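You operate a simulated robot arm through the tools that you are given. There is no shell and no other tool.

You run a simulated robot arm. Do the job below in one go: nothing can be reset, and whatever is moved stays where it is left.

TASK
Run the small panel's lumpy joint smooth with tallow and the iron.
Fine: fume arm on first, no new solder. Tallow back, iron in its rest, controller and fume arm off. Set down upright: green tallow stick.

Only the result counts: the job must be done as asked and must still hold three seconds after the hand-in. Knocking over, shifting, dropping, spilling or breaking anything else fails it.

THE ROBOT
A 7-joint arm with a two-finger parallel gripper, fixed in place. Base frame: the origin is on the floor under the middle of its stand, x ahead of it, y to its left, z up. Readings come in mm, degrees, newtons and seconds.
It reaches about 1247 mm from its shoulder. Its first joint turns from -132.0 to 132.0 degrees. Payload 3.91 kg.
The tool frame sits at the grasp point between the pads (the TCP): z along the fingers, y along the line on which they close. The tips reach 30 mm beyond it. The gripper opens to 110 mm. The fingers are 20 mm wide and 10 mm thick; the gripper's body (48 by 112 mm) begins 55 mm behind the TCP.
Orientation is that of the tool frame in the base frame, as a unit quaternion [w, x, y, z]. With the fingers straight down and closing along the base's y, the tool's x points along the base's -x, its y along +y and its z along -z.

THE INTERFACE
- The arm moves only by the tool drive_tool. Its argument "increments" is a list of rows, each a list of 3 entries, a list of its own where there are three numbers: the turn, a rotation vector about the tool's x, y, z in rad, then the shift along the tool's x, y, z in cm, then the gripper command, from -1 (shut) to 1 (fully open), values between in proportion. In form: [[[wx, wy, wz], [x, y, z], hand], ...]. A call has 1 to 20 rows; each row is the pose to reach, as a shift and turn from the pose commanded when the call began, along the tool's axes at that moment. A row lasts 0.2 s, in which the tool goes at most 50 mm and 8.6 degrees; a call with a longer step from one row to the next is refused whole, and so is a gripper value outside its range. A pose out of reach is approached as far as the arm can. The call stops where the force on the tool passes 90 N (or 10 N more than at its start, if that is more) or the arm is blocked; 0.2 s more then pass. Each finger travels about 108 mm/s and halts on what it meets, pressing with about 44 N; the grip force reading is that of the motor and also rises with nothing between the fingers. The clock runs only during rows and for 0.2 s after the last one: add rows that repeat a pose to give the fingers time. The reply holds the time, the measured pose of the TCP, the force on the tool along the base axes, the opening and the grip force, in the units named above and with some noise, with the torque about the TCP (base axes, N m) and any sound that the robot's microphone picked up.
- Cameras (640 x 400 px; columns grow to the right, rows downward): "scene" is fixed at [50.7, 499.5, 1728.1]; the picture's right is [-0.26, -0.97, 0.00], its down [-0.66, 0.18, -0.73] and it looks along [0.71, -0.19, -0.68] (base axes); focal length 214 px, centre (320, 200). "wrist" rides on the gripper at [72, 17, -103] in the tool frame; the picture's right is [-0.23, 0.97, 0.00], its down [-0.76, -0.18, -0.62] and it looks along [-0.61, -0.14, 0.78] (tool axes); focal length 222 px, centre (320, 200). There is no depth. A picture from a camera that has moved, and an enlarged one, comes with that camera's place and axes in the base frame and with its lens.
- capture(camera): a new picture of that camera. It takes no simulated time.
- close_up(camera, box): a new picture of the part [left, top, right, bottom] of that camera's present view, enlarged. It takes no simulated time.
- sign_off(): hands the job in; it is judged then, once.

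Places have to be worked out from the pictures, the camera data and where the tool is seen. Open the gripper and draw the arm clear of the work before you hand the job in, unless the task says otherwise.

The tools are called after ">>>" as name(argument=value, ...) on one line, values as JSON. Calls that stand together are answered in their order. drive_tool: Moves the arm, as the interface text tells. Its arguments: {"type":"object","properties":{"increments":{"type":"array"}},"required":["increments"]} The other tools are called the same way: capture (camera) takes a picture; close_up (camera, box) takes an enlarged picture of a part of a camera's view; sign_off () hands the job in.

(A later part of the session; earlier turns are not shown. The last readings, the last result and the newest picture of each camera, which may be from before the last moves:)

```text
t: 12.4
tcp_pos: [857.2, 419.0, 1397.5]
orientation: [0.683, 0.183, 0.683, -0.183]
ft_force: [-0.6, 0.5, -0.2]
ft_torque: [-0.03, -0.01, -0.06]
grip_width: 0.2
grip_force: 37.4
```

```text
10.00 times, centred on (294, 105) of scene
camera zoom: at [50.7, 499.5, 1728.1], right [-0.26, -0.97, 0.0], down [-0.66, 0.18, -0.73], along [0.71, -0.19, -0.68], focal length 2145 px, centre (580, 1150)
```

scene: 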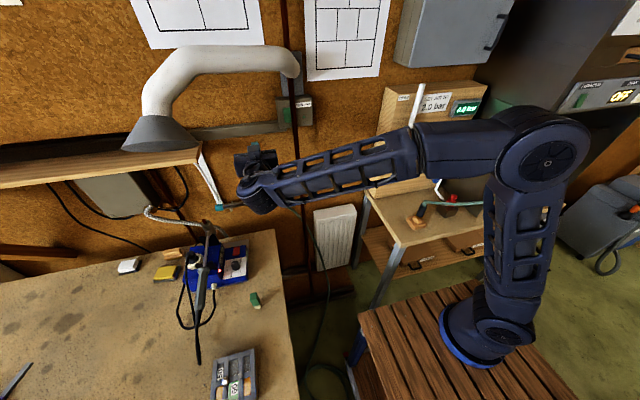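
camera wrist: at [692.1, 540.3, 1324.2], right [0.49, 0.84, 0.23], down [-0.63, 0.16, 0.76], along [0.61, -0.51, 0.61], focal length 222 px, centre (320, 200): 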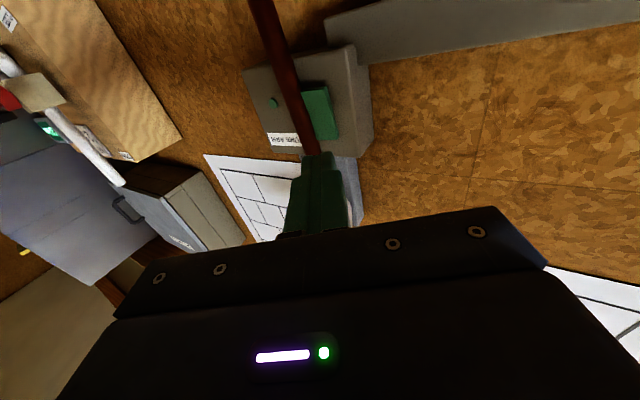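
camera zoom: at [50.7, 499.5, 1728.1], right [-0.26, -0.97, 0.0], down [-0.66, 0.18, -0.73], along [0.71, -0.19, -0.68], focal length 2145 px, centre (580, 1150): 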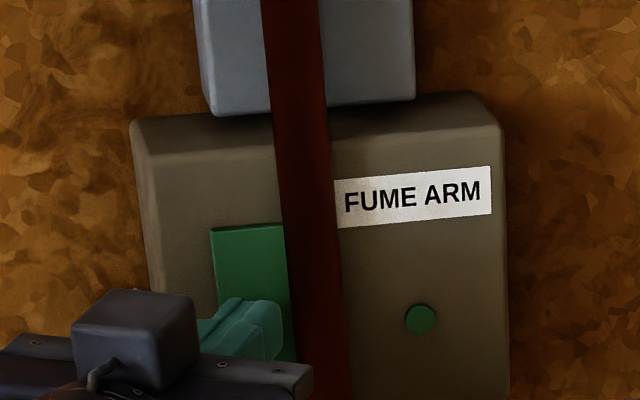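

No contact yet at tip x≈883. I'll continue in small steps.

>>> drive_tool(increments=[[[0, 0, 0], [0, 0, 0.2], -1], [[0, 0, 0], [0, 0, 0.4], -1], [[0, 0, 0], [0, 0, 0.6], -1]])

>>> close_up(camera="scene", box=[262, 85, 326, 125])

```text
t: 13.2
tcp_pos: [860.5, 416.2, 1396.6]
orientation: [0.683, 0.182, 0.684, -0.182]
ft_force: [-24.3, 1.8, -6.9]
ft_torque: [0.08, 0.18, -0.15]
grip_width: 0.0
grip_force: 37.9
```

```text
10.00 times, centred on (294, 105) of scene
camera zoom: at [50.7, 499.5, 1728.1], right [-0.26, -0.97, 0.0], down [-0.66, 0.18, -0.73], along [0.71, -0.19, -0.68], focal length 2145 px, centre (580, 1150)
```

zoom: 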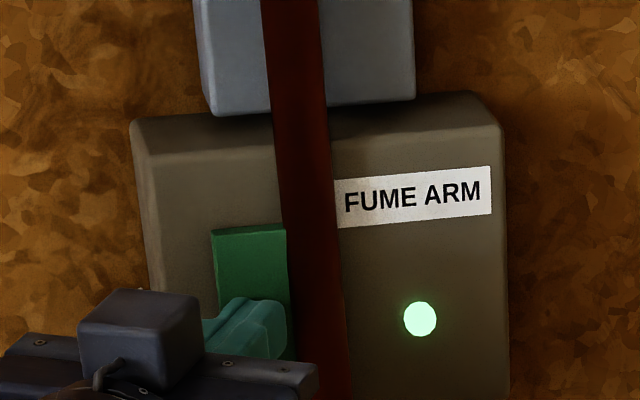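

The lamp lit with 24 N of push, so the fume arm is on. I'll back straight out and check that it stays lit.

>>> drive_tool(increments=[[[0, 0, 0], [0, 0, -1], -1], [[0, 0, 0], [0, 0, -4], -1], [[0, 0, 0], [0, 0, -8], -1], [[0, 0, 0], [0, 0, -12], -1]])

>>> close_up(camera="scene", box=[262, 85, 326, 125])

>>> capture(camera="scene")

```text
t: 14.2
tcp_pos: [757.8, 475.2, 1399.1]
orientation: [0.683, 0.184, 0.683, -0.184]
ft_force: [0.8, -0.6, -0.5]
ft_torque: [0.0, 0.0, 0.01]
grip_width: 0.0
grip_force: 37.5
```

```text
10.00 times, centred on (294, 105) of scene
camera zoom: at [50.7, 499.5, 1728.1], right [-0.26, -0.97, 0.0], down [-0.66, 0.18, -0.73], along [0.71, -0.19, -0.68], focal length 2145 px, centre (580, 1150)
```

zoom: 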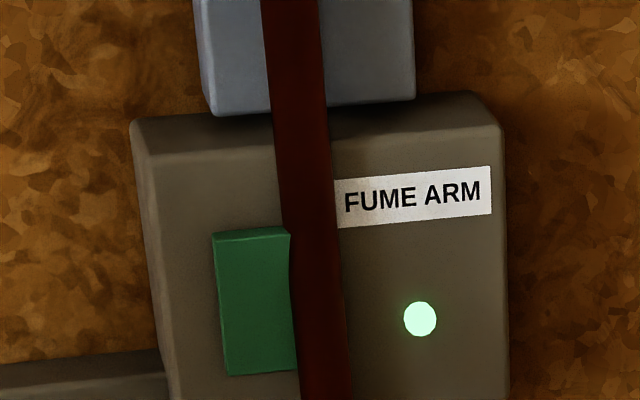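

```text
taken
```

scene: 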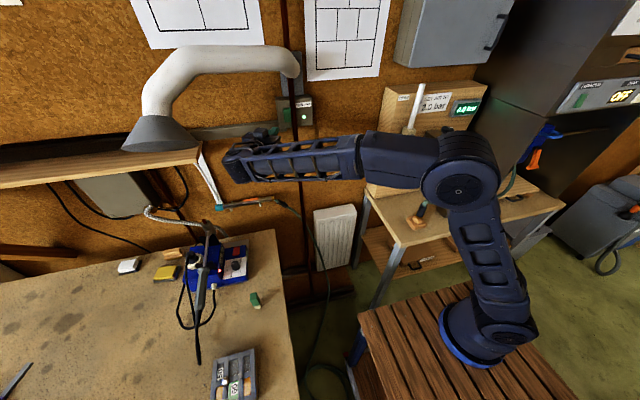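

The fume lamp stays lit; the pad is a rocker and its right half is now raised (that half will switch it off later). Next I'll swing the wrist camera to look at the iron and controller from the right side, well clear of them.

>>> drive_tool(increments=[[[-0.121, 0.0326, -0.0564], [1.56, -0.03, -1.0], -1], [[-0.242, 0.0651, -0.1129], [3.1, -0.06, -2.0], -1], [[-0.363, 0.0977, -0.1693], [4.7, -0.09, -3.0], -1], [[-0.484, 0.1302, -0.2257], [6.2, -0.12, -4.0], -1], [[-0.605, 0.1628, -0.2822], [7.8, -0.15, -5.0], -1], [[-0.726, 0.1954, -0.3386], [9.3, -0.18, -6.0], -1], [[-0.847, 0.2279, -0.3951], [10.9, -0.21, -7.0], -1], [[-0.968, 0.2605, -0.4515], [12.5, -0.24, -8.0], -1], [[-1.09, 0.2931, -0.5079], [14.0, -0.26, -9.0], -1], [[-1.211, 0.3256, -0.5644], [15.6, -0.29, -10.0], -1], [[-1.332, 0.3582, -0.6208], [17.1, -0.32, -11.0], -1], [[-1.453, 0.3907, -0.6772], [18.7, -0.35, -12.0], -1], [[-1.574, 0.4233, -0.7337], [20.2, -0.38, -13.0], -1], [[-1.695, 0.4559, -0.7901], [21.8, -0.41, -14.0], -1], [[-1.816, 0.4884, -0.8466], [23.3, -0.44, -15.0], -1], [[-1.937, 0.521, -0.903], [24.9, -0.47, -16.0], -1], [[-1.937, 0.521, -0.903], [24.9, -0.47, -16.0], -1]])

>>> capture(camera="wrist")

>>> capture(camera="scene")

```text
t: 17.8
tcp_pos: [615.5, 553.7, 1149.5]
orientation: [0.242, -0.664, 0.664, 0.242]
ft_force: [-0.3, 0.3, 0.1]
ft_torque: [-0.01, 0.04, 0.01]
grip_width: 0.0
grip_force: 37.7
```

```text
taken
camera wrist: at [596.8, 432.2, 1181.6], right [-0.97, 0.17, 0.15], down [0.18, 0.18, 0.97], along [0.14, 0.97, -0.21], focal length 222 px, centre (320, 200)
```

wrist: 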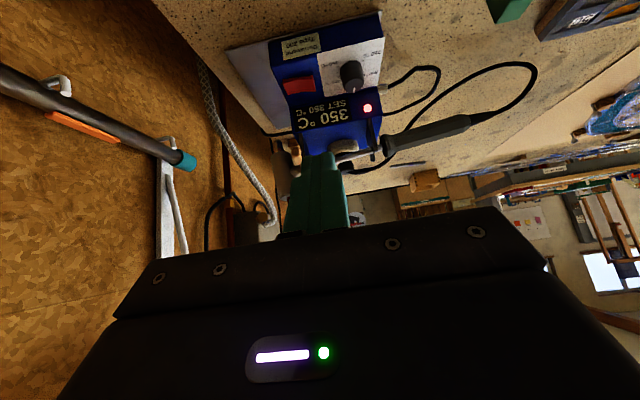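

```text
taken
```

scene: 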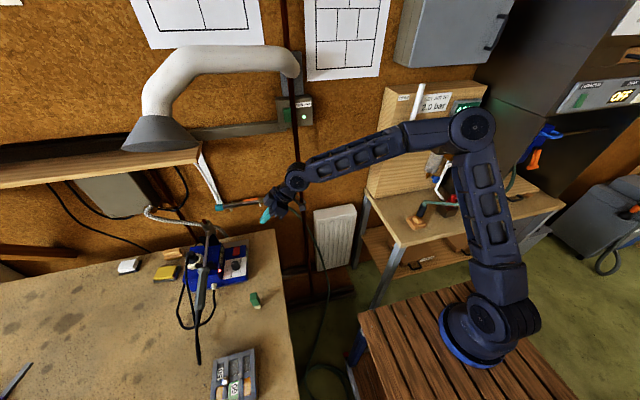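

>>> close_up(camera="wrist", box=[220, 0, 412, 120])

>>> close_up(camera="wrist", box=[260, 90, 500, 200])

>>> close_up(camera="wrist", box=[320, 80, 448, 180])

```text
3.33 times, centred on (316, 60) of wrist
camera zoom: at [596.8, 432.2, 1181.6], right [-0.97, 0.17, 0.15], down [0.18, 0.18, 0.97], along [0.14, 0.97, -0.21], focal length 740 px, centre (333, 667)
```

zoom: 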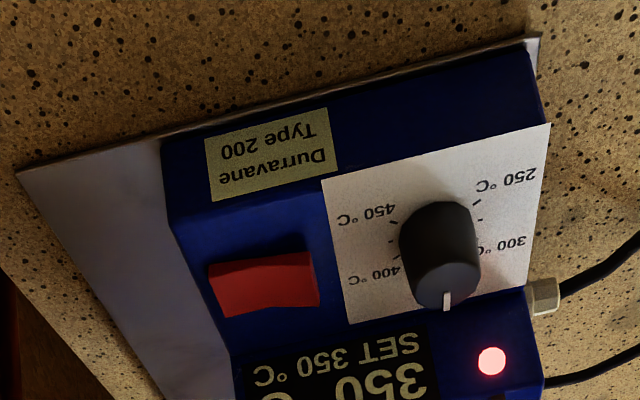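

```text
2.67 times, centred on (380, 145) of wrist
camera zoom: at [596.8, 432.2, 1181.6], right [-0.97, 0.17, 0.15], down [0.18, 0.18, 0.97], along [0.14, 0.97, -0.21], focal length 592 px, centre (160, 347)
```

zoom: 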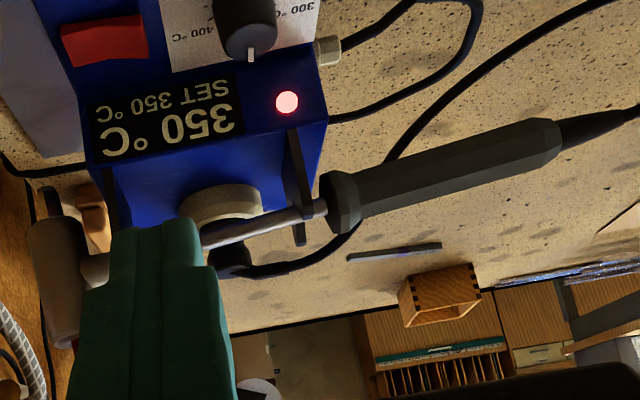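

```text
4.00 times, centred on (384, 130) of wrist
camera zoom: at [596.8, 432.2, 1181.6], right [-0.97, 0.17, 0.15], down [0.18, 0.18, 0.97], along [0.14, 0.97, -0.21], focal length 888 px, centre (64, 480)
```

zoom: 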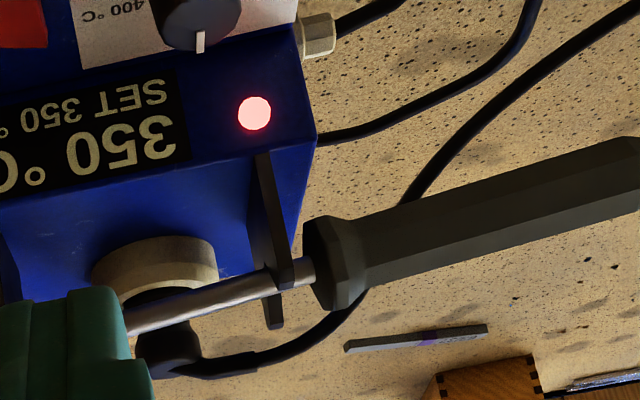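

The iron lies nearly level on its rest along x at y≈797, handle from x≈390 to 520, with a cross-head near x≈710. I'll zoom on the head to find the working tip.

>>> close_up(camera="wrist", box=[256, 140, 320, 200])

>>> close_up(camera="scene", box=[196, 214, 228, 234])

>>> close_up(camera="scene", box=[180, 234, 228, 264])

```text
6.67 times, centred on (288, 170) of wrist
camera zoom: at [596.8, 432.2, 1181.6], right [-0.97, 0.17, 0.15], down [0.18, 0.18, 0.97], along [0.14, 0.97, -0.21], focal length 1481 px, centre (533, 400)
```

zoom: 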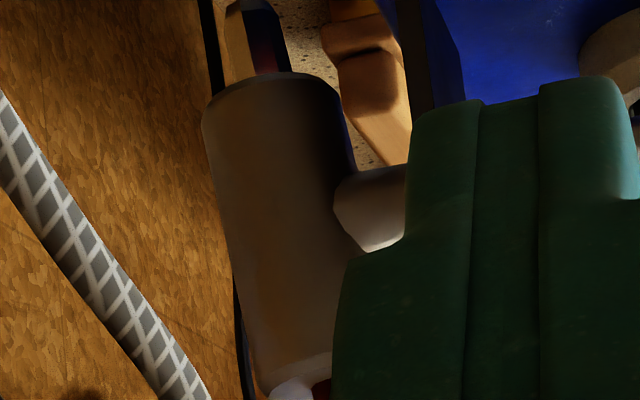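

```text
16.00 times, centred on (212, 224) of scene
camera zoom: at [50.7, 499.5, 1728.1], right [-0.26, -0.97, 0.0], down [-0.66, 0.18, -0.73], along [0.71, -0.19, -0.68], focal length 3432 px, centre (2048, -184)
```

zoom: 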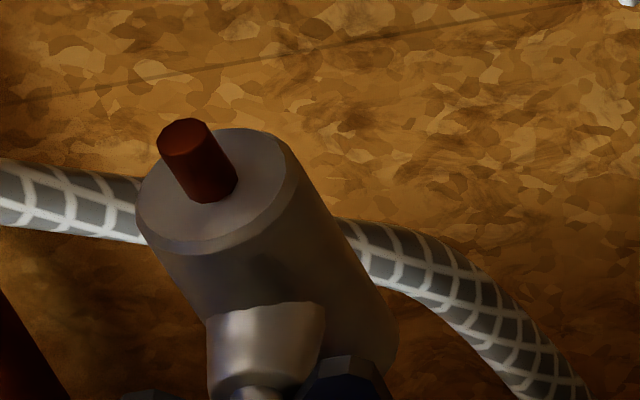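

```text
13.33 times, centred on (204, 249) of scene
camera zoom: at [50.7, 499.5, 1728.1], right [-0.26, -0.97, 0.0], down [-0.66, 0.18, -0.73], along [0.71, -0.19, -0.68], focal length 2860 px, centre (1867, -453)
```

zoom: 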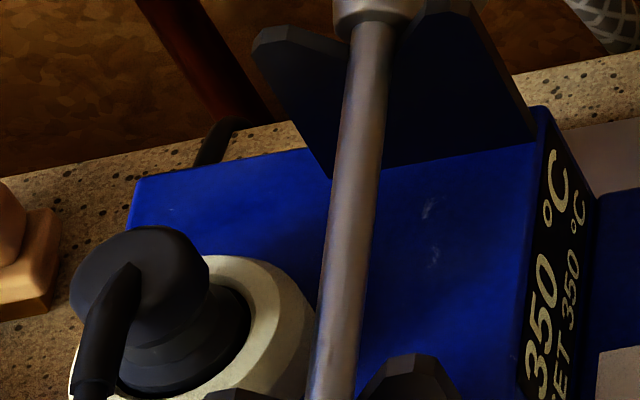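

There is a faceted shiny bit at the underside of the head, pointing down, while the red rod on top is its back end. I'll look at that bit in full.

>>> close_up(camera="wrist", box=[256, 110, 320, 160])

>>> close_up(camera="wrist", box=[330, 60, 500, 180])

```text
8.00 times, centred on (288, 135) of wrist
camera zoom: at [596.8, 432.2, 1181.6], right [-0.97, 0.17, 0.15], down [0.18, 0.18, 0.97], along [0.14, 0.97, -0.21], focal length 1777 px, centre (576, 720)
```

zoom: 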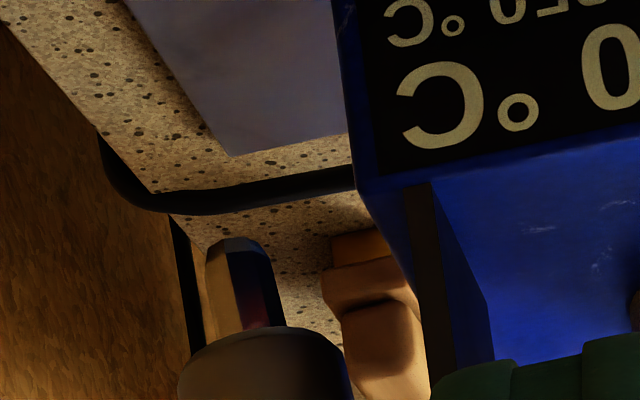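

```text
3.33 times, centred on (415, 120) of wrist
camera zoom: at [596.8, 432.2, 1181.6], right [-0.97, 0.17, 0.15], down [0.18, 0.18, 0.97], along [0.14, 0.97, -0.21], focal length 740 px, centre (3, 467)
```

zoom: 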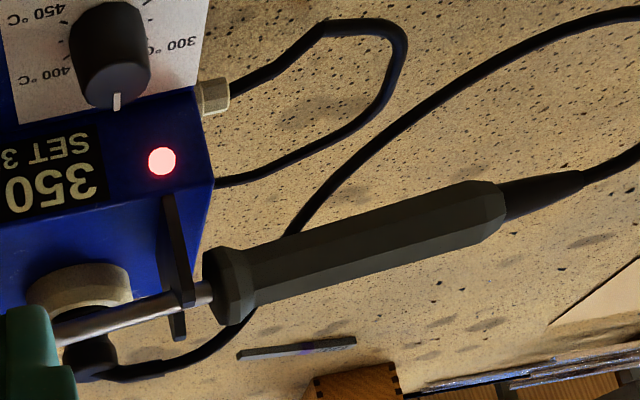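

Cross-checking several views, the bench top is at z≈914, the stick spans about x 400–423, y 627–650, z 914–991, and the lumpy joint is at about (215, 695, 930). I'll straighten the fingers down and hover over the stick with the gripper part-open.

>>> drive_tool(increments=[[[0, 0.116, 0], [-0.44, 3.4, 1.66], 0.2], [[0, 0.233, 0], [-0.88, 6.8, 3.33], 0.2], [[0, 0.349, 0], [-1.32, 10.2, 4.99], 0.2], [[0, 0.465, 0], [-1.75, 13.6, 6.65], 0.2], [[0, 0.582, 0], [-2.19, 17.0, 8.32], 0.2], [[0, 0.698, 0], [-2.63, 20.4, 9.98], 0.2], [[0, 0.698, 0], [-2.63, 20.4, 9.98], 0.2]])

>>> capture(camera="wrist")

>>> capture(camera="scene")

```text
t: 19.4
tcp_pos: [412.9, 636.7, 1088.5]
orientation: [0.0, -0.706, 0.708, 0.0]
ft_force: [0.4, 0.5, -0.3]
ft_torque: [0.02, 0.0, -0.04]
grip_width: 65.8
grip_force: 0.0
```

```text
taken
camera wrist: at [394.5, 565.1, 1191.7], right [-0.97, 0.23, 0.0], down [0.18, 0.76, 0.62], along [0.14, 0.61, -0.78], focal length 222 px, centre (320, 200)
```

wrist: 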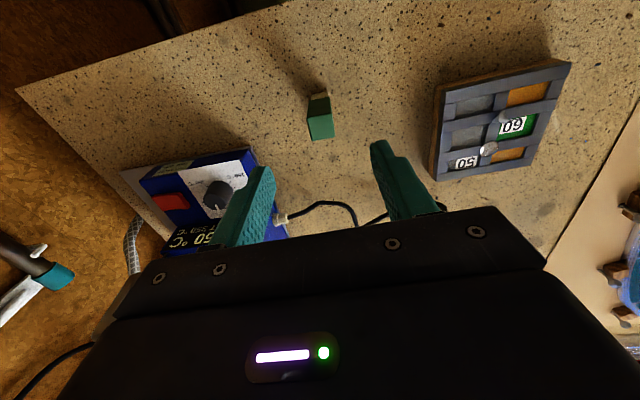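

```text
taken
```

scene: 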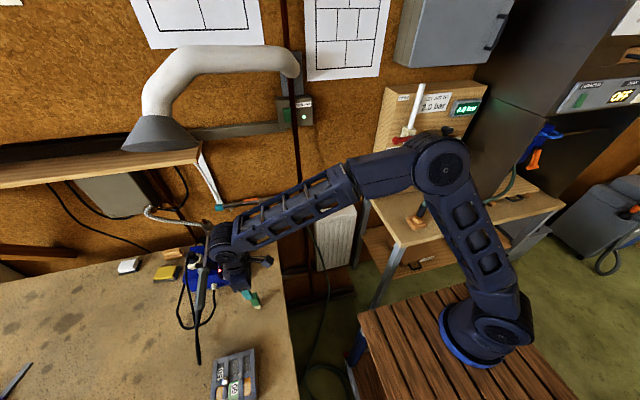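

I'll zoom on the stick and on the panel from this pose.

>>> close_up(camera="wrist", box=[280, 80, 360, 150])

>>> close_up(camera="wrist", box=[424, 50, 584, 190])

>>> close_up(camera="wrist", box=[110, 130, 302, 260])

```text
5.71 times, centred on (320, 115) of wrist
camera zoom: at [394.5, 565.1, 1191.7], right [-0.97, 0.23, 0.0], down [0.18, 0.76, 0.62], along [0.14, 0.61, -0.78], focal length 1269 px, centre (320, 686)
```

zoom: 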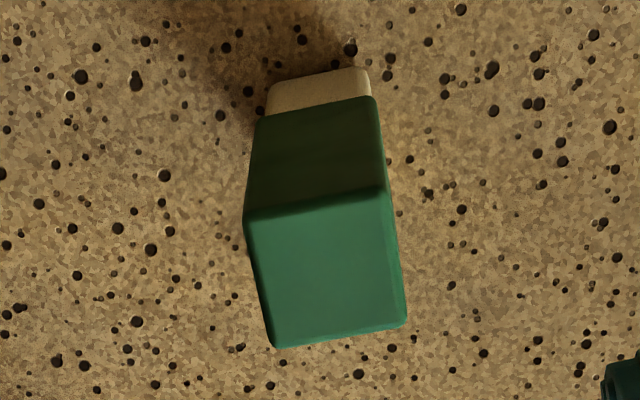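

```text
2.86 times, centred on (504, 120) of wrist
camera zoom: at [394.5, 565.1, 1191.7], right [-0.97, 0.23, 0.0], down [0.18, 0.76, 0.62], along [0.14, 0.61, -0.78], focal length 635 px, centre (-206, 429)
```

zoom: 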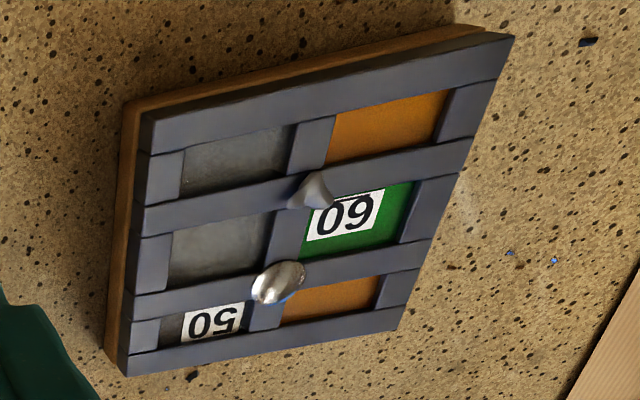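

```text
3.08 times, centred on (206, 195) of wrist
camera zoom: at [394.5, 565.1, 1191.7], right [-0.97, 0.23, 0.0], down [0.18, 0.76, 0.62], along [0.14, 0.61, -0.78], focal length 684 px, centre (671, 215)
```

zoom: 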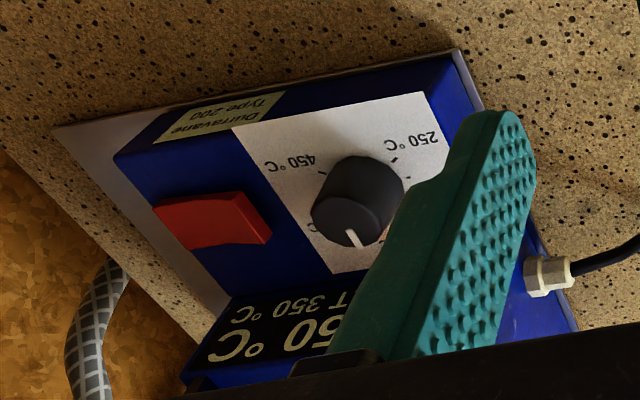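

The stick's top centre is at about (411, 639) from this view too. I'll descend part-way so the fingertips are level with its top and check the centring.

>>> drive_tool(increments=[[[0, 0, 0], [-0.2, 0.2, 3], 0.2], [[0, 0, 0], [-0.2, 0.2, 5.5], 0.2], [[0, 0, 0], [-0.2, 0.2, 7], 0.2], [[0, 0, 0], [-0.2, 0.2, 7], 0.2]])

>>> close_up(camera="wrist", box=[220, 90, 420, 230])

>>> close_up(camera="scene", box=[210, 265, 290, 315])

```text
t: 20.4
tcp_pos: [410.3, 639.2, 1020.4]
orientation: [0.001, -0.707, 0.707, 0.0]
ft_force: [0.2, 0.5, 0.2]
ft_torque: [-0.04, -0.02, -0.01]
grip_width: 66.2
grip_force: 0.1
```

```text
2.86 times, centred on (320, 160) of wrist
camera zoom: at [391.5, 567.6, 1122.4], right [-0.97, 0.23, 0.0], down [0.18, 0.76, 0.62], along [0.14, 0.61, -0.78], focal length 635 px, centre (320, 314)
```

zoom: 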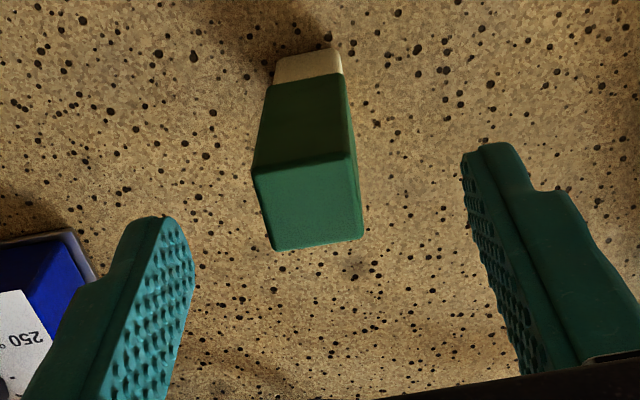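

```text
8.00 times, centred on (250, 290) of scene
camera zoom: at [50.7, 499.5, 1728.1], right [-0.26, -0.97, 0.0], down [-0.66, 0.18, -0.73], along [0.71, -0.19, -0.68], focal length 1716 px, centre (880, -520)
```

zoom: 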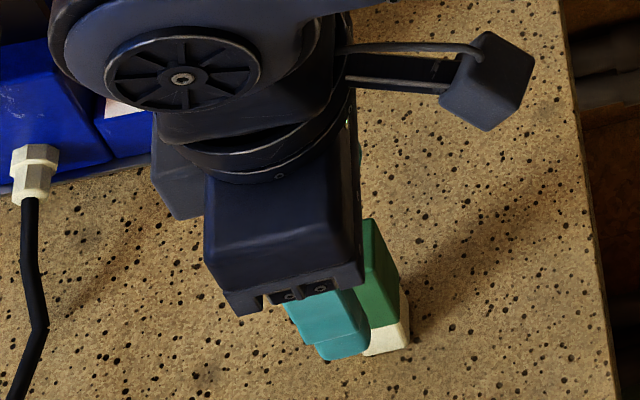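

The stick sits about 2 mm off the grip axis; I'll correct that, descend to grip height (tips about 26 mm above the bench) and narrow the fingers first.

>>> drive_tool(increments=[[[0, 0, 0], [0.15, -0.18, 2], 0.2], [[0, 0, 0], [0.15, -0.18, 4], 0.2], [[0, 0, 0], [0.15, -0.18, 5], 0.2], [[0, 0, 0], [0.15, -0.18, 5], -0.2], [[0, 0, 0], [0.15, -0.18, 5], -0.45], [[0, 0, 0], [0.15, -0.18, 5], -0.45]])

>>> close_up(camera="wrist", box=[220, 90, 420, 230])

```text
t: 21.8
tcp_pos: [410.9, 639.9, 969.6]
orientation: [0.0, -0.706, 0.708, 0.0]
ft_force: [-0.7, 0.8, 0.7]
ft_torque: [0.03, -0.01, -0.01]
grip_width: 30.2
grip_force: 0.0
```

```text
2.86 times, centred on (320, 160) of wrist
camera zoom: at [393.4, 567.4, 1072.4], right [-0.97, 0.23, 0.0], down [0.18, 0.76, 0.62], along [0.14, 0.61, -0.78], focal length 635 px, centre (320, 314)
```

zoom: 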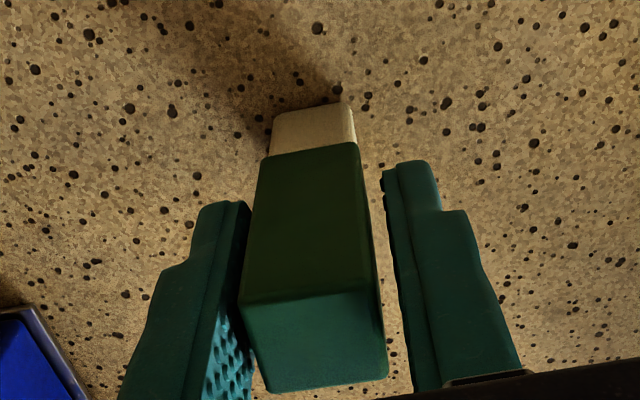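

The gaps on both sides are within about a millimetre of each other (≈3.4 and 5 mm). I'll close on the stick.

>>> drive_tool(increments=[[[0, 0, 0], [0, -0.08, 0], -0.55], [[0, 0, 0], [0, -0.08, 0], -1], [[0, 0, 0], [0, -0.08, 0], -1], [[0, 0, 0], [0, -0.08, 0], -1]])

>>> close_up(camera="wrist", box=[220, 90, 420, 230])

```text
t: 22.8
tcp_pos: [413.8, 638.0, 970.7]
orientation: [0.001, -0.706, 0.708, 0.001]
ft_force: [-0.2, 0.1, 1.7]
ft_torque: [0.0, 0.04, -0.02]
grip_width: 23.3
grip_force: 44.0
```

```text
2.86 times, centred on (320, 160) of wrist
camera zoom: at [394.1, 567.0, 1072.1], right [-0.97, 0.23, 0.0], down [0.18, 0.76, 0.62], along [0.14, 0.61, -0.78], focal length 635 px, centre (320, 314)
```

zoom: 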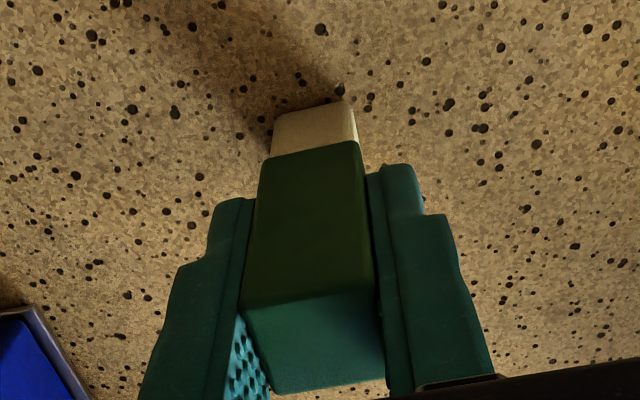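

The stick is gripped (23 mm, 44 N) and unmoved. I'll lift it straight up, then carry it to hover over the lumpy joint at about (214, 695).

>>> drive_tool(increments=[[[0, 0, 0], [0, 0, -1], -1], [[0, 0, 0], [0, 0, -4], -1], [[0, 0, 0], [0, 0, -8], -1], [[0, 0, 0], [0, 0, -10], -1], [[0, 0, 0], [-1.2, 4, -10], -1], [[0, 0, 0], [-2.3, 8, -10], -1], [[0, 0, 0], [-3.5, 12, -10], -1], [[0, 0, 0], [-4.6, 16, -10], -1], [[0, 0, 0], [-5.75, 19.88, -10], -1], [[0, 0, 0], [-5.75, 19.88, -10], -1]])

>>> capture(camera="wrist")

>>> close_up(camera="scene", box=[180, 310, 324, 400])

```text
t: 25.0
tcp_pos: [215.1, 693.0, 1069.7]
orientation: [0.0, -0.707, 0.707, 0.0]
ft_force: [0.7, -0.2, -1.0]
ft_torque: [0.03, 0.0, 0.01]
grip_width: 22.9
grip_force: 44.0
```

```text
taken
camera wrist: at [196.3, 620.9, 1174.0], right [-0.97, 0.23, 0.0], down [0.18, 0.76, 0.62], along [0.14, 0.61, -0.78], focal length 222 px, centre (320, 200)
```

wrist: 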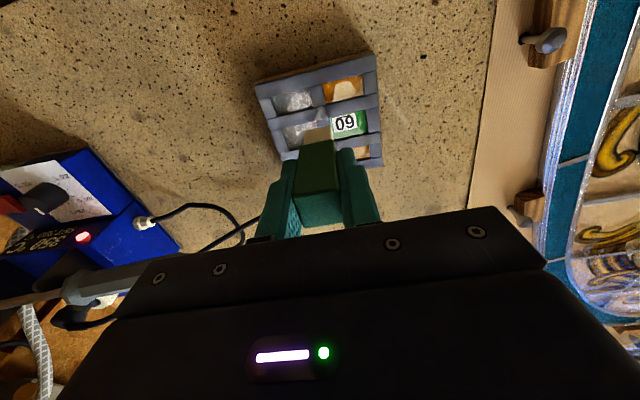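

```text
4.44 times, centred on (252, 355) of scene
camera zoom: at [50.7, 499.5, 1728.1], right [-0.26, -0.97, 0.0], down [-0.66, 0.18, -0.73], along [0.71, -0.19, -0.68], focal length 953 px, centre (622, -489)
```

zoom: 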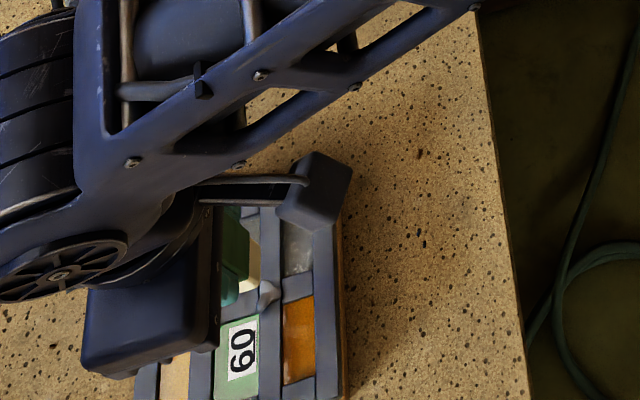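

I'll zoom to relate the white tallow end to the lump.

>>> close_up(camera="wrist", box=[250, 50, 394, 150])

>>> close_up(camera="scene", box=[204, 350, 260, 390])

```text
4.00 times, centred on (322, 100) of wrist
camera zoom: at [196.3, 620.9, 1174.0], right [-0.97, 0.23, 0.0], down [0.18, 0.76, 0.62], along [0.14, 0.61, -0.78], focal length 888 px, centre (312, 600)
```

zoom: 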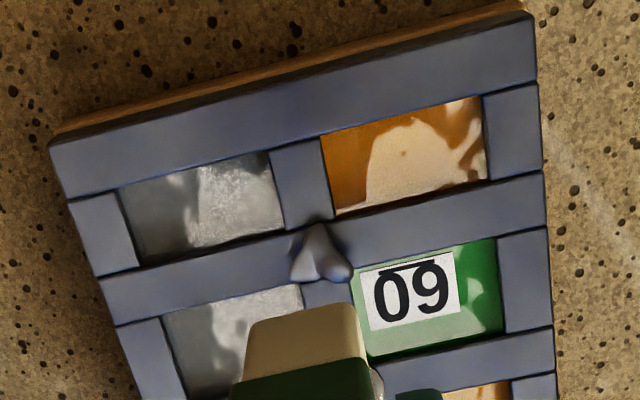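

```text
10.00 times, centred on (232, 370) of scene
camera zoom: at [50.7, 499.5, 1728.1], right [-0.26, -0.97, 0.0], down [-0.66, 0.18, -0.73], along [0.71, -0.19, -0.68], focal length 2145 px, centre (1200, -1500)
```

zoom: 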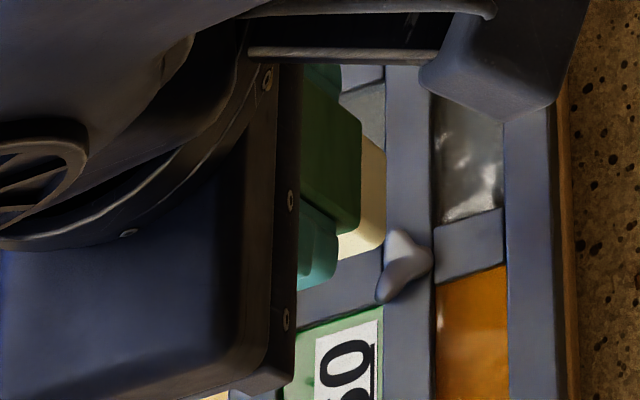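

The lump is about 2 mm to the −x side of the stick axis. I'll correct that and descend to about 15 mm above it.

>>> drive_tool(increments=[[[0, 0, 0], [0, 0.2, 2], -1], [[0, 0, 0], [0, 0.2, 4], -1], [[0, 0, 0], [0, 0.2, 5.5], -1], [[0, 0, 0], [0, 0.2, 5.8], -1], [[0, 0, 0], [0, 0.2, 5.8], -1]])

>>> close_up(camera="wrist", box=[250, 50, 394, 150])

>>> close_up(camera="scene", box=[204, 350, 260, 390])

```text
t: 26.2
tcp_pos: [212.1, 695.1, 1013.9]
orientation: [0.0, -0.707, 0.707, 0.001]
ft_force: [-0.5, -0.8, -1.0]
ft_torque: [-0.04, 0.01, -0.02]
grip_width: 23.0
grip_force: 43.9
```

```text
4.00 times, centred on (322, 100) of wrist
camera zoom: at [194.0, 623.2, 1116.5], right [-0.97, 0.23, 0.0], down [0.18, 0.76, 0.62], along [0.14, 0.61, -0.78], focal length 888 px, centre (312, 600)
```

zoom: 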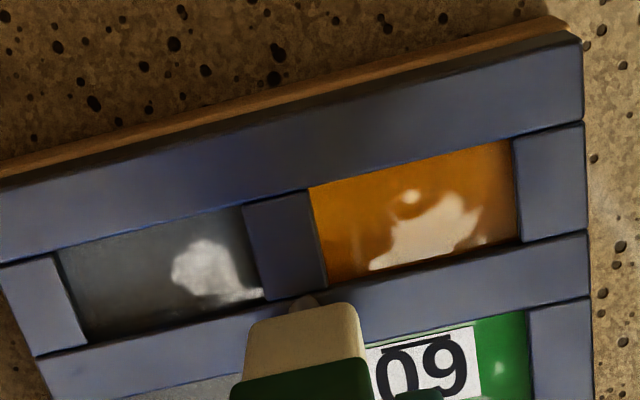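

```text
10.00 times, centred on (232, 370) of scene
camera zoom: at [50.7, 499.5, 1728.1], right [-0.26, -0.97, 0.0], down [-0.66, 0.18, -0.73], along [0.71, -0.19, -0.68], focal length 2145 px, centre (1200, -1500)
```

zoom: 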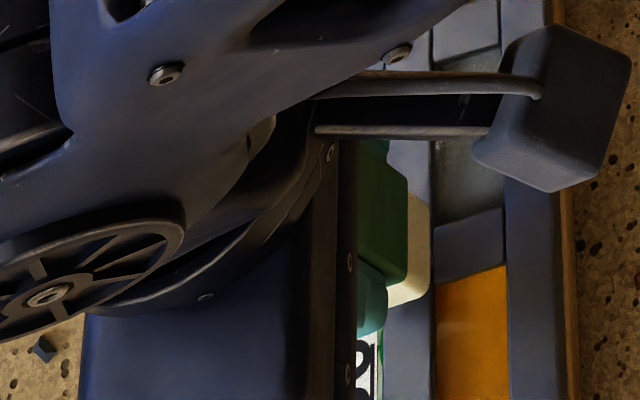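

The tallow end now covers the lump from above. I'll lower in small steps until I feel light contact.

>>> drive_tool(increments=[[[0, 0, 0], [0, 0, 0.3], -1], [[0, 0, 0], [0, 0, 0.6], -1], [[0, 0, 0], [0, 0, 0.8], -1], [[0, 0, 0], [0, 0, 1.0], -1]])

```text
t: 27.2
tcp_pos: [211.9, 697.5, 1001.5]
orientation: [0.002, -0.707, 0.708, 0.001]
ft_force: [0.3, 0.2, 0.4]
ft_torque: [-0.02, -0.01, -0.03]
grip_width: 23.0
grip_force: 44.1
```

No contact yet with the stick's end near z≈945; I'll go on in 1–2 mm steps.

>>> drive_tool(increments=[[[0, 0, 0], [0, 0, 0.15], -1], [[0, 0, 0], [0, 0, 0.3], -1], [[0, 0, 0], [0, 0, 0.45], -1]])

>>> close_up(camera="wrist", box=[250, 50, 394, 150])

```text
t: 28.0
tcp_pos: [212.4, 695.6, 996.3]
orientation: [0.0, -0.706, 0.708, 0.0]
ft_force: [0.7, -0.4, -0.2]
ft_torque: [-0.01, 0.0, -0.01]
grip_width: 23.1
grip_force: 44.4
```

```text
4.00 times, centred on (322, 100) of wrist
camera zoom: at [193.6, 623.2, 1100.2], right [-0.97, 0.23, 0.0], down [0.18, 0.76, 0.62], along [0.14, 0.61, -0.78], focal length 888 px, centre (312, 600)
```

zoom: 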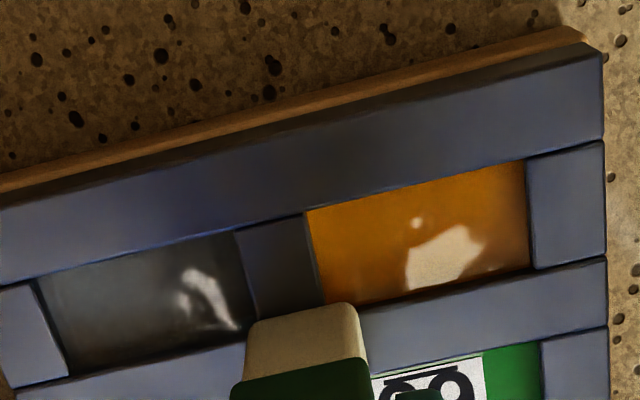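

Still no contact at about z≈939; I'll continue.

>>> drive_tool(increments=[[[0, 0, 0], [0, 0, 0.1], -1], [[0, 0, 0], [0, 0, 0.2], -1], [[0, 0, 0], [0, 0, 0.3], -1]])

```text
t: 28.8
tcp_pos: [211.0, 694.9, 995.0]
orientation: [0.002, -0.706, 0.708, 0.001]
ft_force: [-4.0, -1.9, 39.3]
ft_torque: [-0.14, 0.24, 0.01]
grip_width: 23.4
grip_force: 44.3
```

Contact at TCP z≈995 with 39 N — firmer than wanted. I'll ease off 1.5 mm and look.

>>> drive_tool(increments=[[[0, 0, 0], [0, 0, -0.15], -1], [[0, 0, 0], [0, 0, -0.15], -1]])

>>> close_up(camera="wrist", box=[250, 50, 394, 150])

>>> close_up(camera="scene", box=[204, 350, 260, 390])

```text
t: 29.4
tcp_pos: [211.8, 695.8, 996.0]
orientation: [0.001, -0.706, 0.708, 0.0]
ft_force: [-2.4, 6.4, 27.3]
ft_torque: [0.46, 0.16, -0.03]
grip_width: 22.9
grip_force: 44.1
```

```text
4.00 times, centred on (322, 100) of wrist
camera zoom: at [194.0, 623.6, 1098.9], right [-0.97, 0.23, 0.0], down [0.18, 0.76, 0.63], along [0.14, 0.61, -0.78], focal length 888 px, centre (312, 600)
```

zoom: 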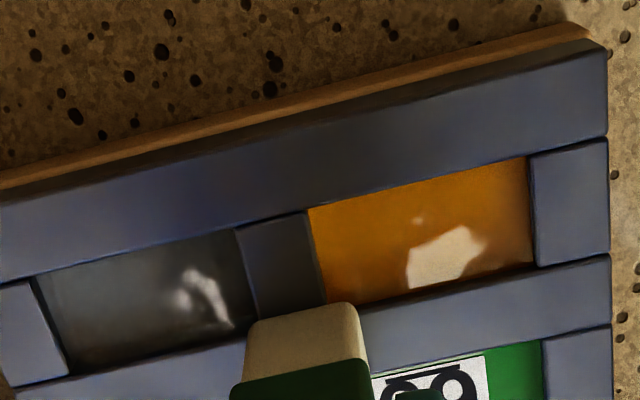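

```text
10.00 times, centred on (232, 370) of scene
camera zoom: at [50.7, 499.5, 1728.1], right [-0.26, -0.97, 0.0], down [-0.66, 0.18, -0.73], along [0.71, -0.19, -0.68], focal length 2145 px, centre (1200, -1500)
```

zoom: 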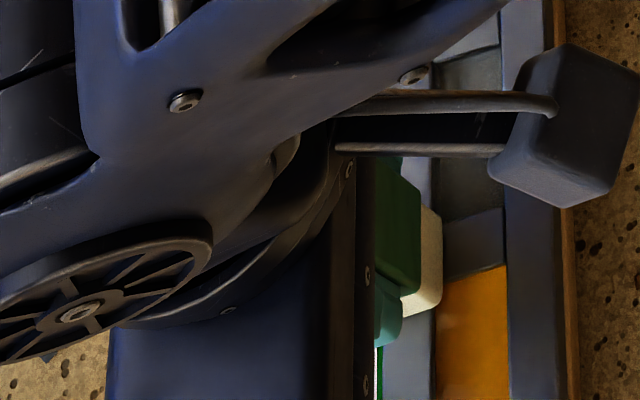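

The panel has not shifted. I'll ease off another millimetre and make small, light rubbing strokes of about ±3 mm.

>>> drive_tool(increments=[[[0, 0, 0], [0, 0, -0.12], -1], [[0, 0, 0], [0.15, 0, -0.12], -1], [[0, 0, 0], [0.3, 0, -0.12], -1], [[0, 0, 0], [0.15, 0, -0.12], -1], [[0, 0, 0], [0, 0, -0.12], -1], [[0, 0, 0], [-0.15, 0, -0.12], -1], [[0, 0, 0], [-0.3, 0, -0.12], -1], [[0, 0, 0], [0, 0, -0.12], -1], [[0, 0, 0], [0, 0.15, -0.12], -1], [[0, 0, 0], [0, 0.3, -0.12], -1], [[0, 0, 0], [0, 0, -0.12], -1], [[0, 0, 0], [0, -0.3, -0.12], -1], [[0, 0, 0], [0, 0, -0.12], -1]])

>>> close_up(camera="scene", box=[204, 350, 260, 390])

```text
t: 32.2
tcp_pos: [212.1, 693.7, 995.4]
orientation: [0.001, -0.706, 0.708, 0.0]
ft_force: [0.7, -0.3, 1.4]
ft_torque: [0.0, -0.01, -0.01]
grip_width: 23.3
grip_force: 43.3
```

```text
10.00 times, centred on (232, 370) of scene
camera zoom: at [50.7, 499.5, 1728.1], right [-0.26, -0.97, 0.0], down [-0.66, 0.18, -0.73], along [0.71, -0.19, -0.68], focal length 2145 px, centre (1200, -1500)
```

zoom: 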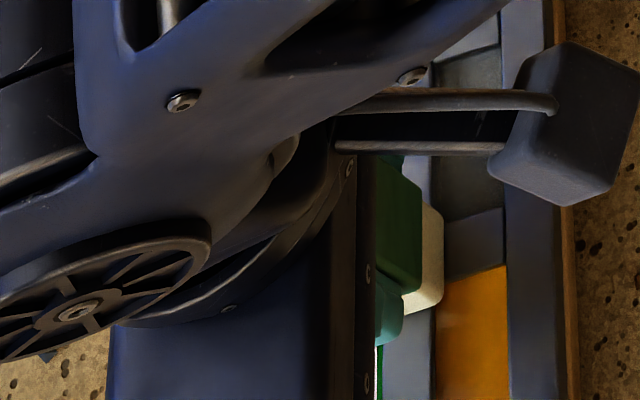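

Contact is now nearly gone. I'll do one more slow rubbing pass a millimetre lower to be sure tallow is on, then lift and look.

>>> drive_tool(increments=[[[0, 0, 0], [0, 0, 0.06], -1], [[0, 0, 0], [0, 0, 0.12], -1], [[0, 0, 0], [0.15, 0, 0.12], -1], [[0, 0, 0], [0.3, 0, 0.12], -1], [[0, 0, 0], [0.15, 0, 0.12], -1], [[0, 0, 0], [0, 0, 0.12], -1], [[0, 0, 0], [-0.15, 0, 0.12], -1], [[0, 0, 0], [-0.3, 0, 0.12], -1], [[0, 0, 0], [-0.15, 0, 0.12], -1], [[0, 0, 0], [0, 0, 0.12], -1]])

```text
t: 34.4
tcp_pos: [213.0, 696.8, 995.0]
orientation: [0.001, -0.707, 0.708, 0.0]
ft_force: [-1.9, 9.9, 24.8]
ft_torque: [0.7, 0.1, -0.02]
grip_width: 23.1
grip_force: 44.2
```

That pass ran with about 25 N of contact. I'll lift straight up and inspect the joint.

>>> drive_tool(increments=[[[0, 0, 0], [0, 0, -0.5], -1], [[0, 0, 0], [0, 0, -3], -1], [[0, 0, 0], [0, 0, -6], -1], [[0, 0, 0], [0, 0, -7.7], -1], [[0, 0, 0], [0, 0, -7.7], -1]])

>>> close_up(camera="wrist", box=[250, 50, 394, 150])

>>> close_up(camera="scene", box=[204, 350, 260, 390])

```text
t: 35.6
tcp_pos: [210.8, 692.9, 1071.8]
orientation: [0.0, -0.707, 0.708, -0.001]
ft_force: [-0.7, -1.2, -0.7]
ft_torque: [-0.01, -0.01, -0.01]
grip_width: 23.0
grip_force: 43.9
```

```text
4.00 times, centred on (322, 100) of wrist
camera zoom: at [193.6, 621.7, 1174.8], right [-0.97, 0.23, 0.0], down [0.18, 0.76, 0.62], along [0.14, 0.61, -0.78], focal length 888 px, centre (312, 600)
```

zoom: 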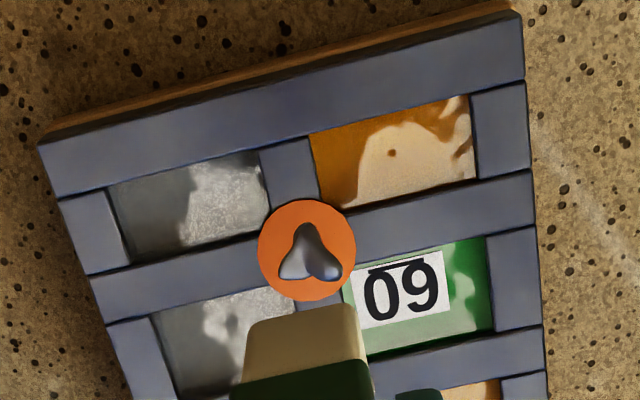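

```text
10.00 times, centred on (232, 370) of scene
camera zoom: at [50.7, 499.5, 1728.1], right [-0.26, -0.97, 0.0], down [-0.66, 0.18, -0.73], along [0.71, -0.19, -0.68], focal length 2145 px, centre (1200, -1500)
```

zoom: 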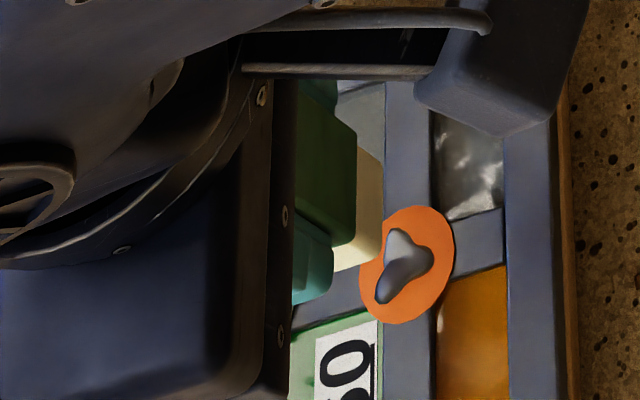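

The tallow left an orange film around the lump, so that joint is fluxed and the panel hasn't moved. Now I carry the stick back along the same way to above its place.

>>> drive_tool(increments=[[[0, 0, 0], [1.15, -4.0, 0], -1], [[0, 0, 0], [2.3, -8.0, 0], -1], [[0, 0, 0], [3.45, -12.0, 0], -1], [[0, 0, 0], [4.6, -16.0, 0], -1], [[0, 0, 0], [5.75, -20.08, 0], -1], [[0, 0, 0], [5.75, -20.08, 3], -1], [[0, 0, 0], [5.75, -20.08, 6], -1], [[0, 0, 0], [5.75, -20.08, 8.5], -1], [[0, 0, 0], [5.75, -20.08, 9.3], -1], [[0, 0, 0], [5.75, -20.08, 9.6], -1]])

>>> close_up(camera="wrist", box=[220, 90, 420, 230])

>>> close_up(camera="scene", box=[210, 265, 290, 315])

```text
t: 37.8
tcp_pos: [411.0, 638.8, 975.7]
orientation: [0.001, -0.707, 0.708, 0.001]
ft_force: [1.6, -1.1, -0.5]
ft_torque: [0.01, 0.0, 0.03]
grip_width: 23.1
grip_force: 43.9
```

```text
2.86 times, centred on (320, 160) of wrist
camera zoom: at [393.8, 567.3, 1078.3], right [-0.97, 0.23, 0.0], down [0.18, 0.76, 0.62], along [0.14, 0.61, -0.78], focal length 635 px, centre (320, 314)
```

zoom: 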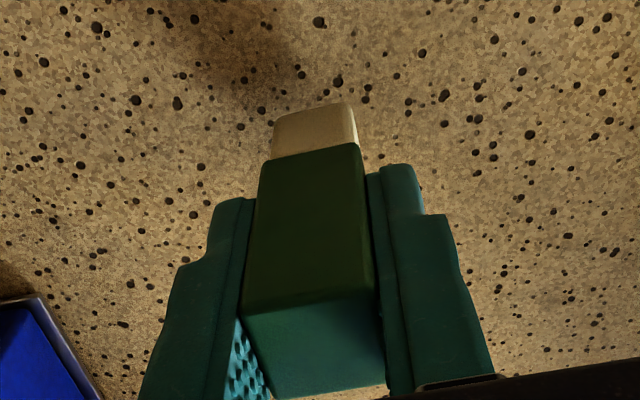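

```text
8.00 times, centred on (250, 290) of scene
camera zoom: at [50.7, 499.5, 1728.1], right [-0.26, -0.97, 0.0], down [-0.66, 0.18, -0.73], along [0.71, -0.19, -0.68], focal length 1716 px, centre (880, -520)
```

zoom: 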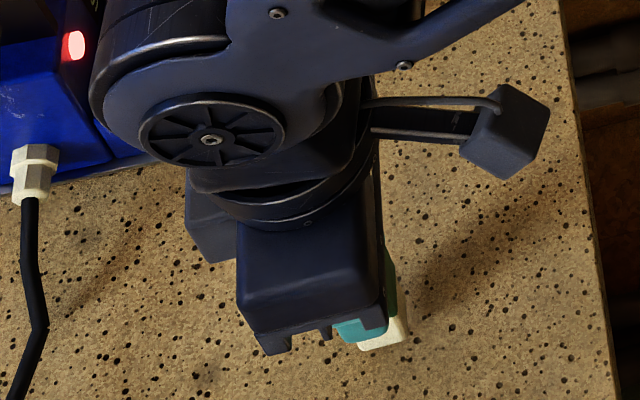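

The stick is about 6 mm above its spot. I'll set it down in 1 mm steps, feeling for the bench.

>>> drive_tool(increments=[[[0, 0, 0], [0, 0, 0.15], -1], [[0, 0, 0], [0, 0, 0.3], -1], [[0, 0, 0], [0, 0, 0.4], -1], [[0, 0, 0], [0, 0, 0.5], -1]])

```text
t: 38.8
tcp_pos: [413.1, 637.7, 970.7]
orientation: [0.0, -0.707, 0.708, 0.001]
ft_force: [-0.4, -0.3, -0.6]
ft_torque: [0.02, -0.01, 0.01]
grip_width: 23.3
grip_force: 44.3
```

>>> drive_tool(increments=[[[0, 0, 0], [0, 0, 0.1], -1], [[0, 0, 0], [0, 0, 0.15], -1]])

>>> close_up(camera="wrist", box=[260, 90, 380, 170])

```text
t: 39.4
tcp_pos: [412.9, 638.2, 969.9]
orientation: [0.0, -0.707, 0.707, 0.0]
ft_force: [0.4, 0.6, -1.1]
ft_torque: [0.02, 0.02, 0.01]
grip_width: 23.0
grip_force: 44.2
```

```text
5.00 times, centred on (320, 130) of wrist
camera zoom: at [394.9, 566.3, 1072.7], right [-0.97, 0.23, 0.0], down [0.18, 0.76, 0.62], along [0.14, 0.61, -0.78], focal length 1111 px, centre (320, 550)
```

zoom: 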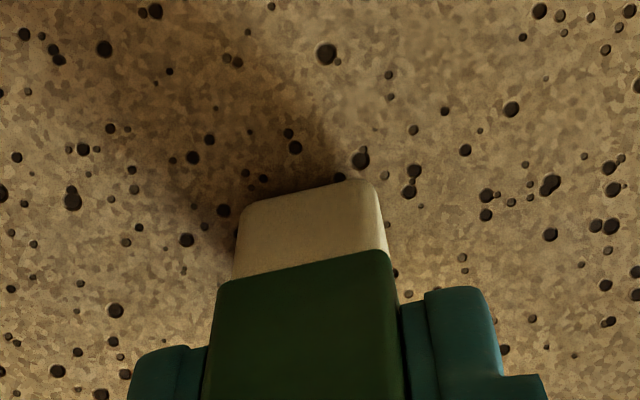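

No bench contact yet, so the stick has slid up a millimetre or two in the grip. I'll continue down in half-millimetre steps.

>>> drive_tool(increments=[[[0, 0, 0], [0, 0, 0.06], -1], [[0, 0, 0], [0, 0, 0.12], -1]])

```text
t: 40.0
tcp_pos: [414.0, 639.3, 967.8]
orientation: [0.001, -0.706, 0.708, 0.0]
ft_force: [0.1, 0.3, 0.2]
ft_torque: [0.02, -0.01, 0.01]
grip_width: 23.1
grip_force: 44.6
```

>>> drive_tool(increments=[[[0, 0, 0], [0, 0, 0.06], -1], [[0, 0, 0], [0, 0, 0.12], -1]])

>>> close_up(camera="wrist", box=[260, 90, 380, 170])

```text
t: 40.6
tcp_pos: [414.2, 638.6, 968.4]
orientation: [0.001, -0.706, 0.708, 0.0]
ft_force: [0.9, 2.6, 5.5]
ft_torque: [0.25, -0.03, 0.0]
grip_width: 22.9
grip_force: 44.0
```

```text
5.00 times, centred on (320, 130) of wrist
camera zoom: at [395.4, 566.3, 1070.9], right [-0.97, 0.23, 0.0], down [0.18, 0.76, 0.62], along [0.14, 0.61, -0.78], focal length 1111 px, centre (320, 550)
```

zoom: 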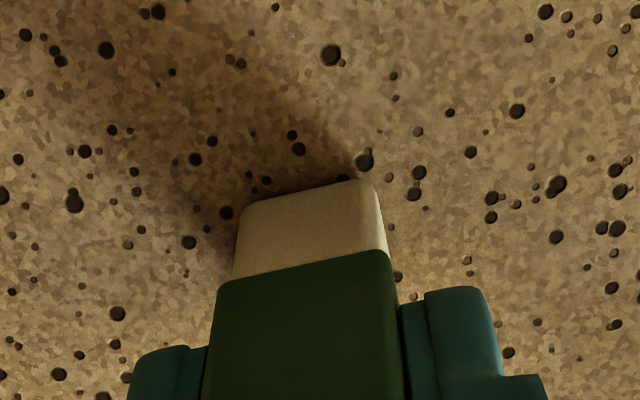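

Light contact (5 N), and the bench speckles around its base match the original picture to within a millimetre. I'll release and rise.

>>> drive_tool(increments=[[[0, 0, 0], [0, 0, 0], -0.5], [[0, 0, 0], [0, 0, 0], -0.2], [[0, 0, 0], [0, 0, 0], 0.0], [[0, 0, 0], [0, 0, 0], 0.1], [[0, 0, 0], [0, 0, -2], 0.1], [[0, 0, 0], [0, 0, -5], 0.1], [[0, 0, 0], [0, 0, -9], 0.1], [[0, 0, 0], [0, 0, -13], 0.1]])

>>> close_up(camera="wrist", box=[260, 70, 380, 150])

>>> capture(camera="wrist")

```text
t: 42.4
tcp_pos: [414.4, 636.4, 1100.1]
orientation: [0.0, -0.706, 0.708, 0.0]
ft_force: [-0.3, 0.4, -0.2]
ft_torque: [0.03, 0.0, -0.02]
grip_width: 60.4
grip_force: 0.0
```

```text
5.00 times, centred on (320, 110) of wrist
camera zoom: at [397.2, 565.5, 1202.7], right [-0.97, 0.23, 0.0], down [0.18, 0.76, 0.62], along [0.14, 0.61, -0.78], focal length 1111 px, centre (320, 650)
```

zoom: 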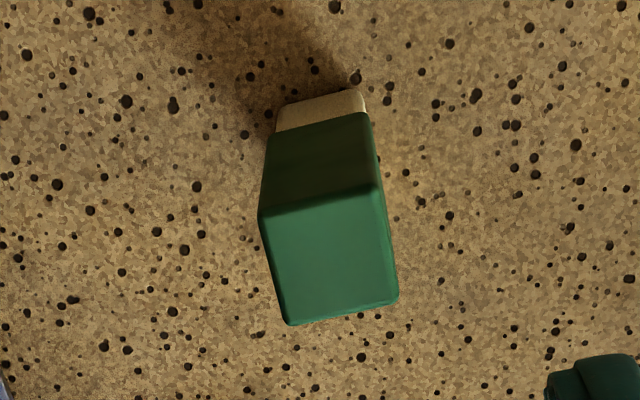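

```text
taken
camera wrist: at [397.2, 565.5, 1202.7], right [-0.97, 0.23, 0.0], down [0.18, 0.76, 0.62], along [0.14, 0.61, -0.78], focal length 222 px, centre (320, 200)
```

wrist: 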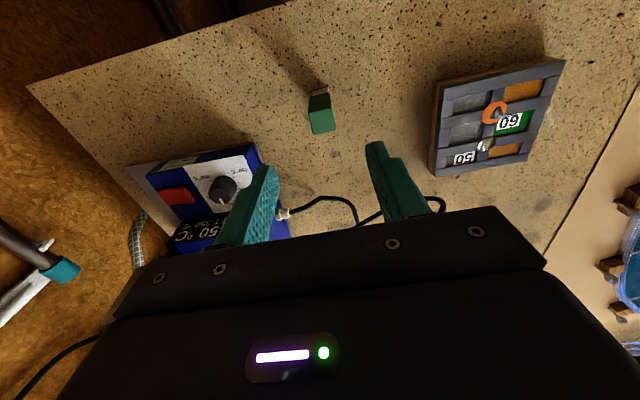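

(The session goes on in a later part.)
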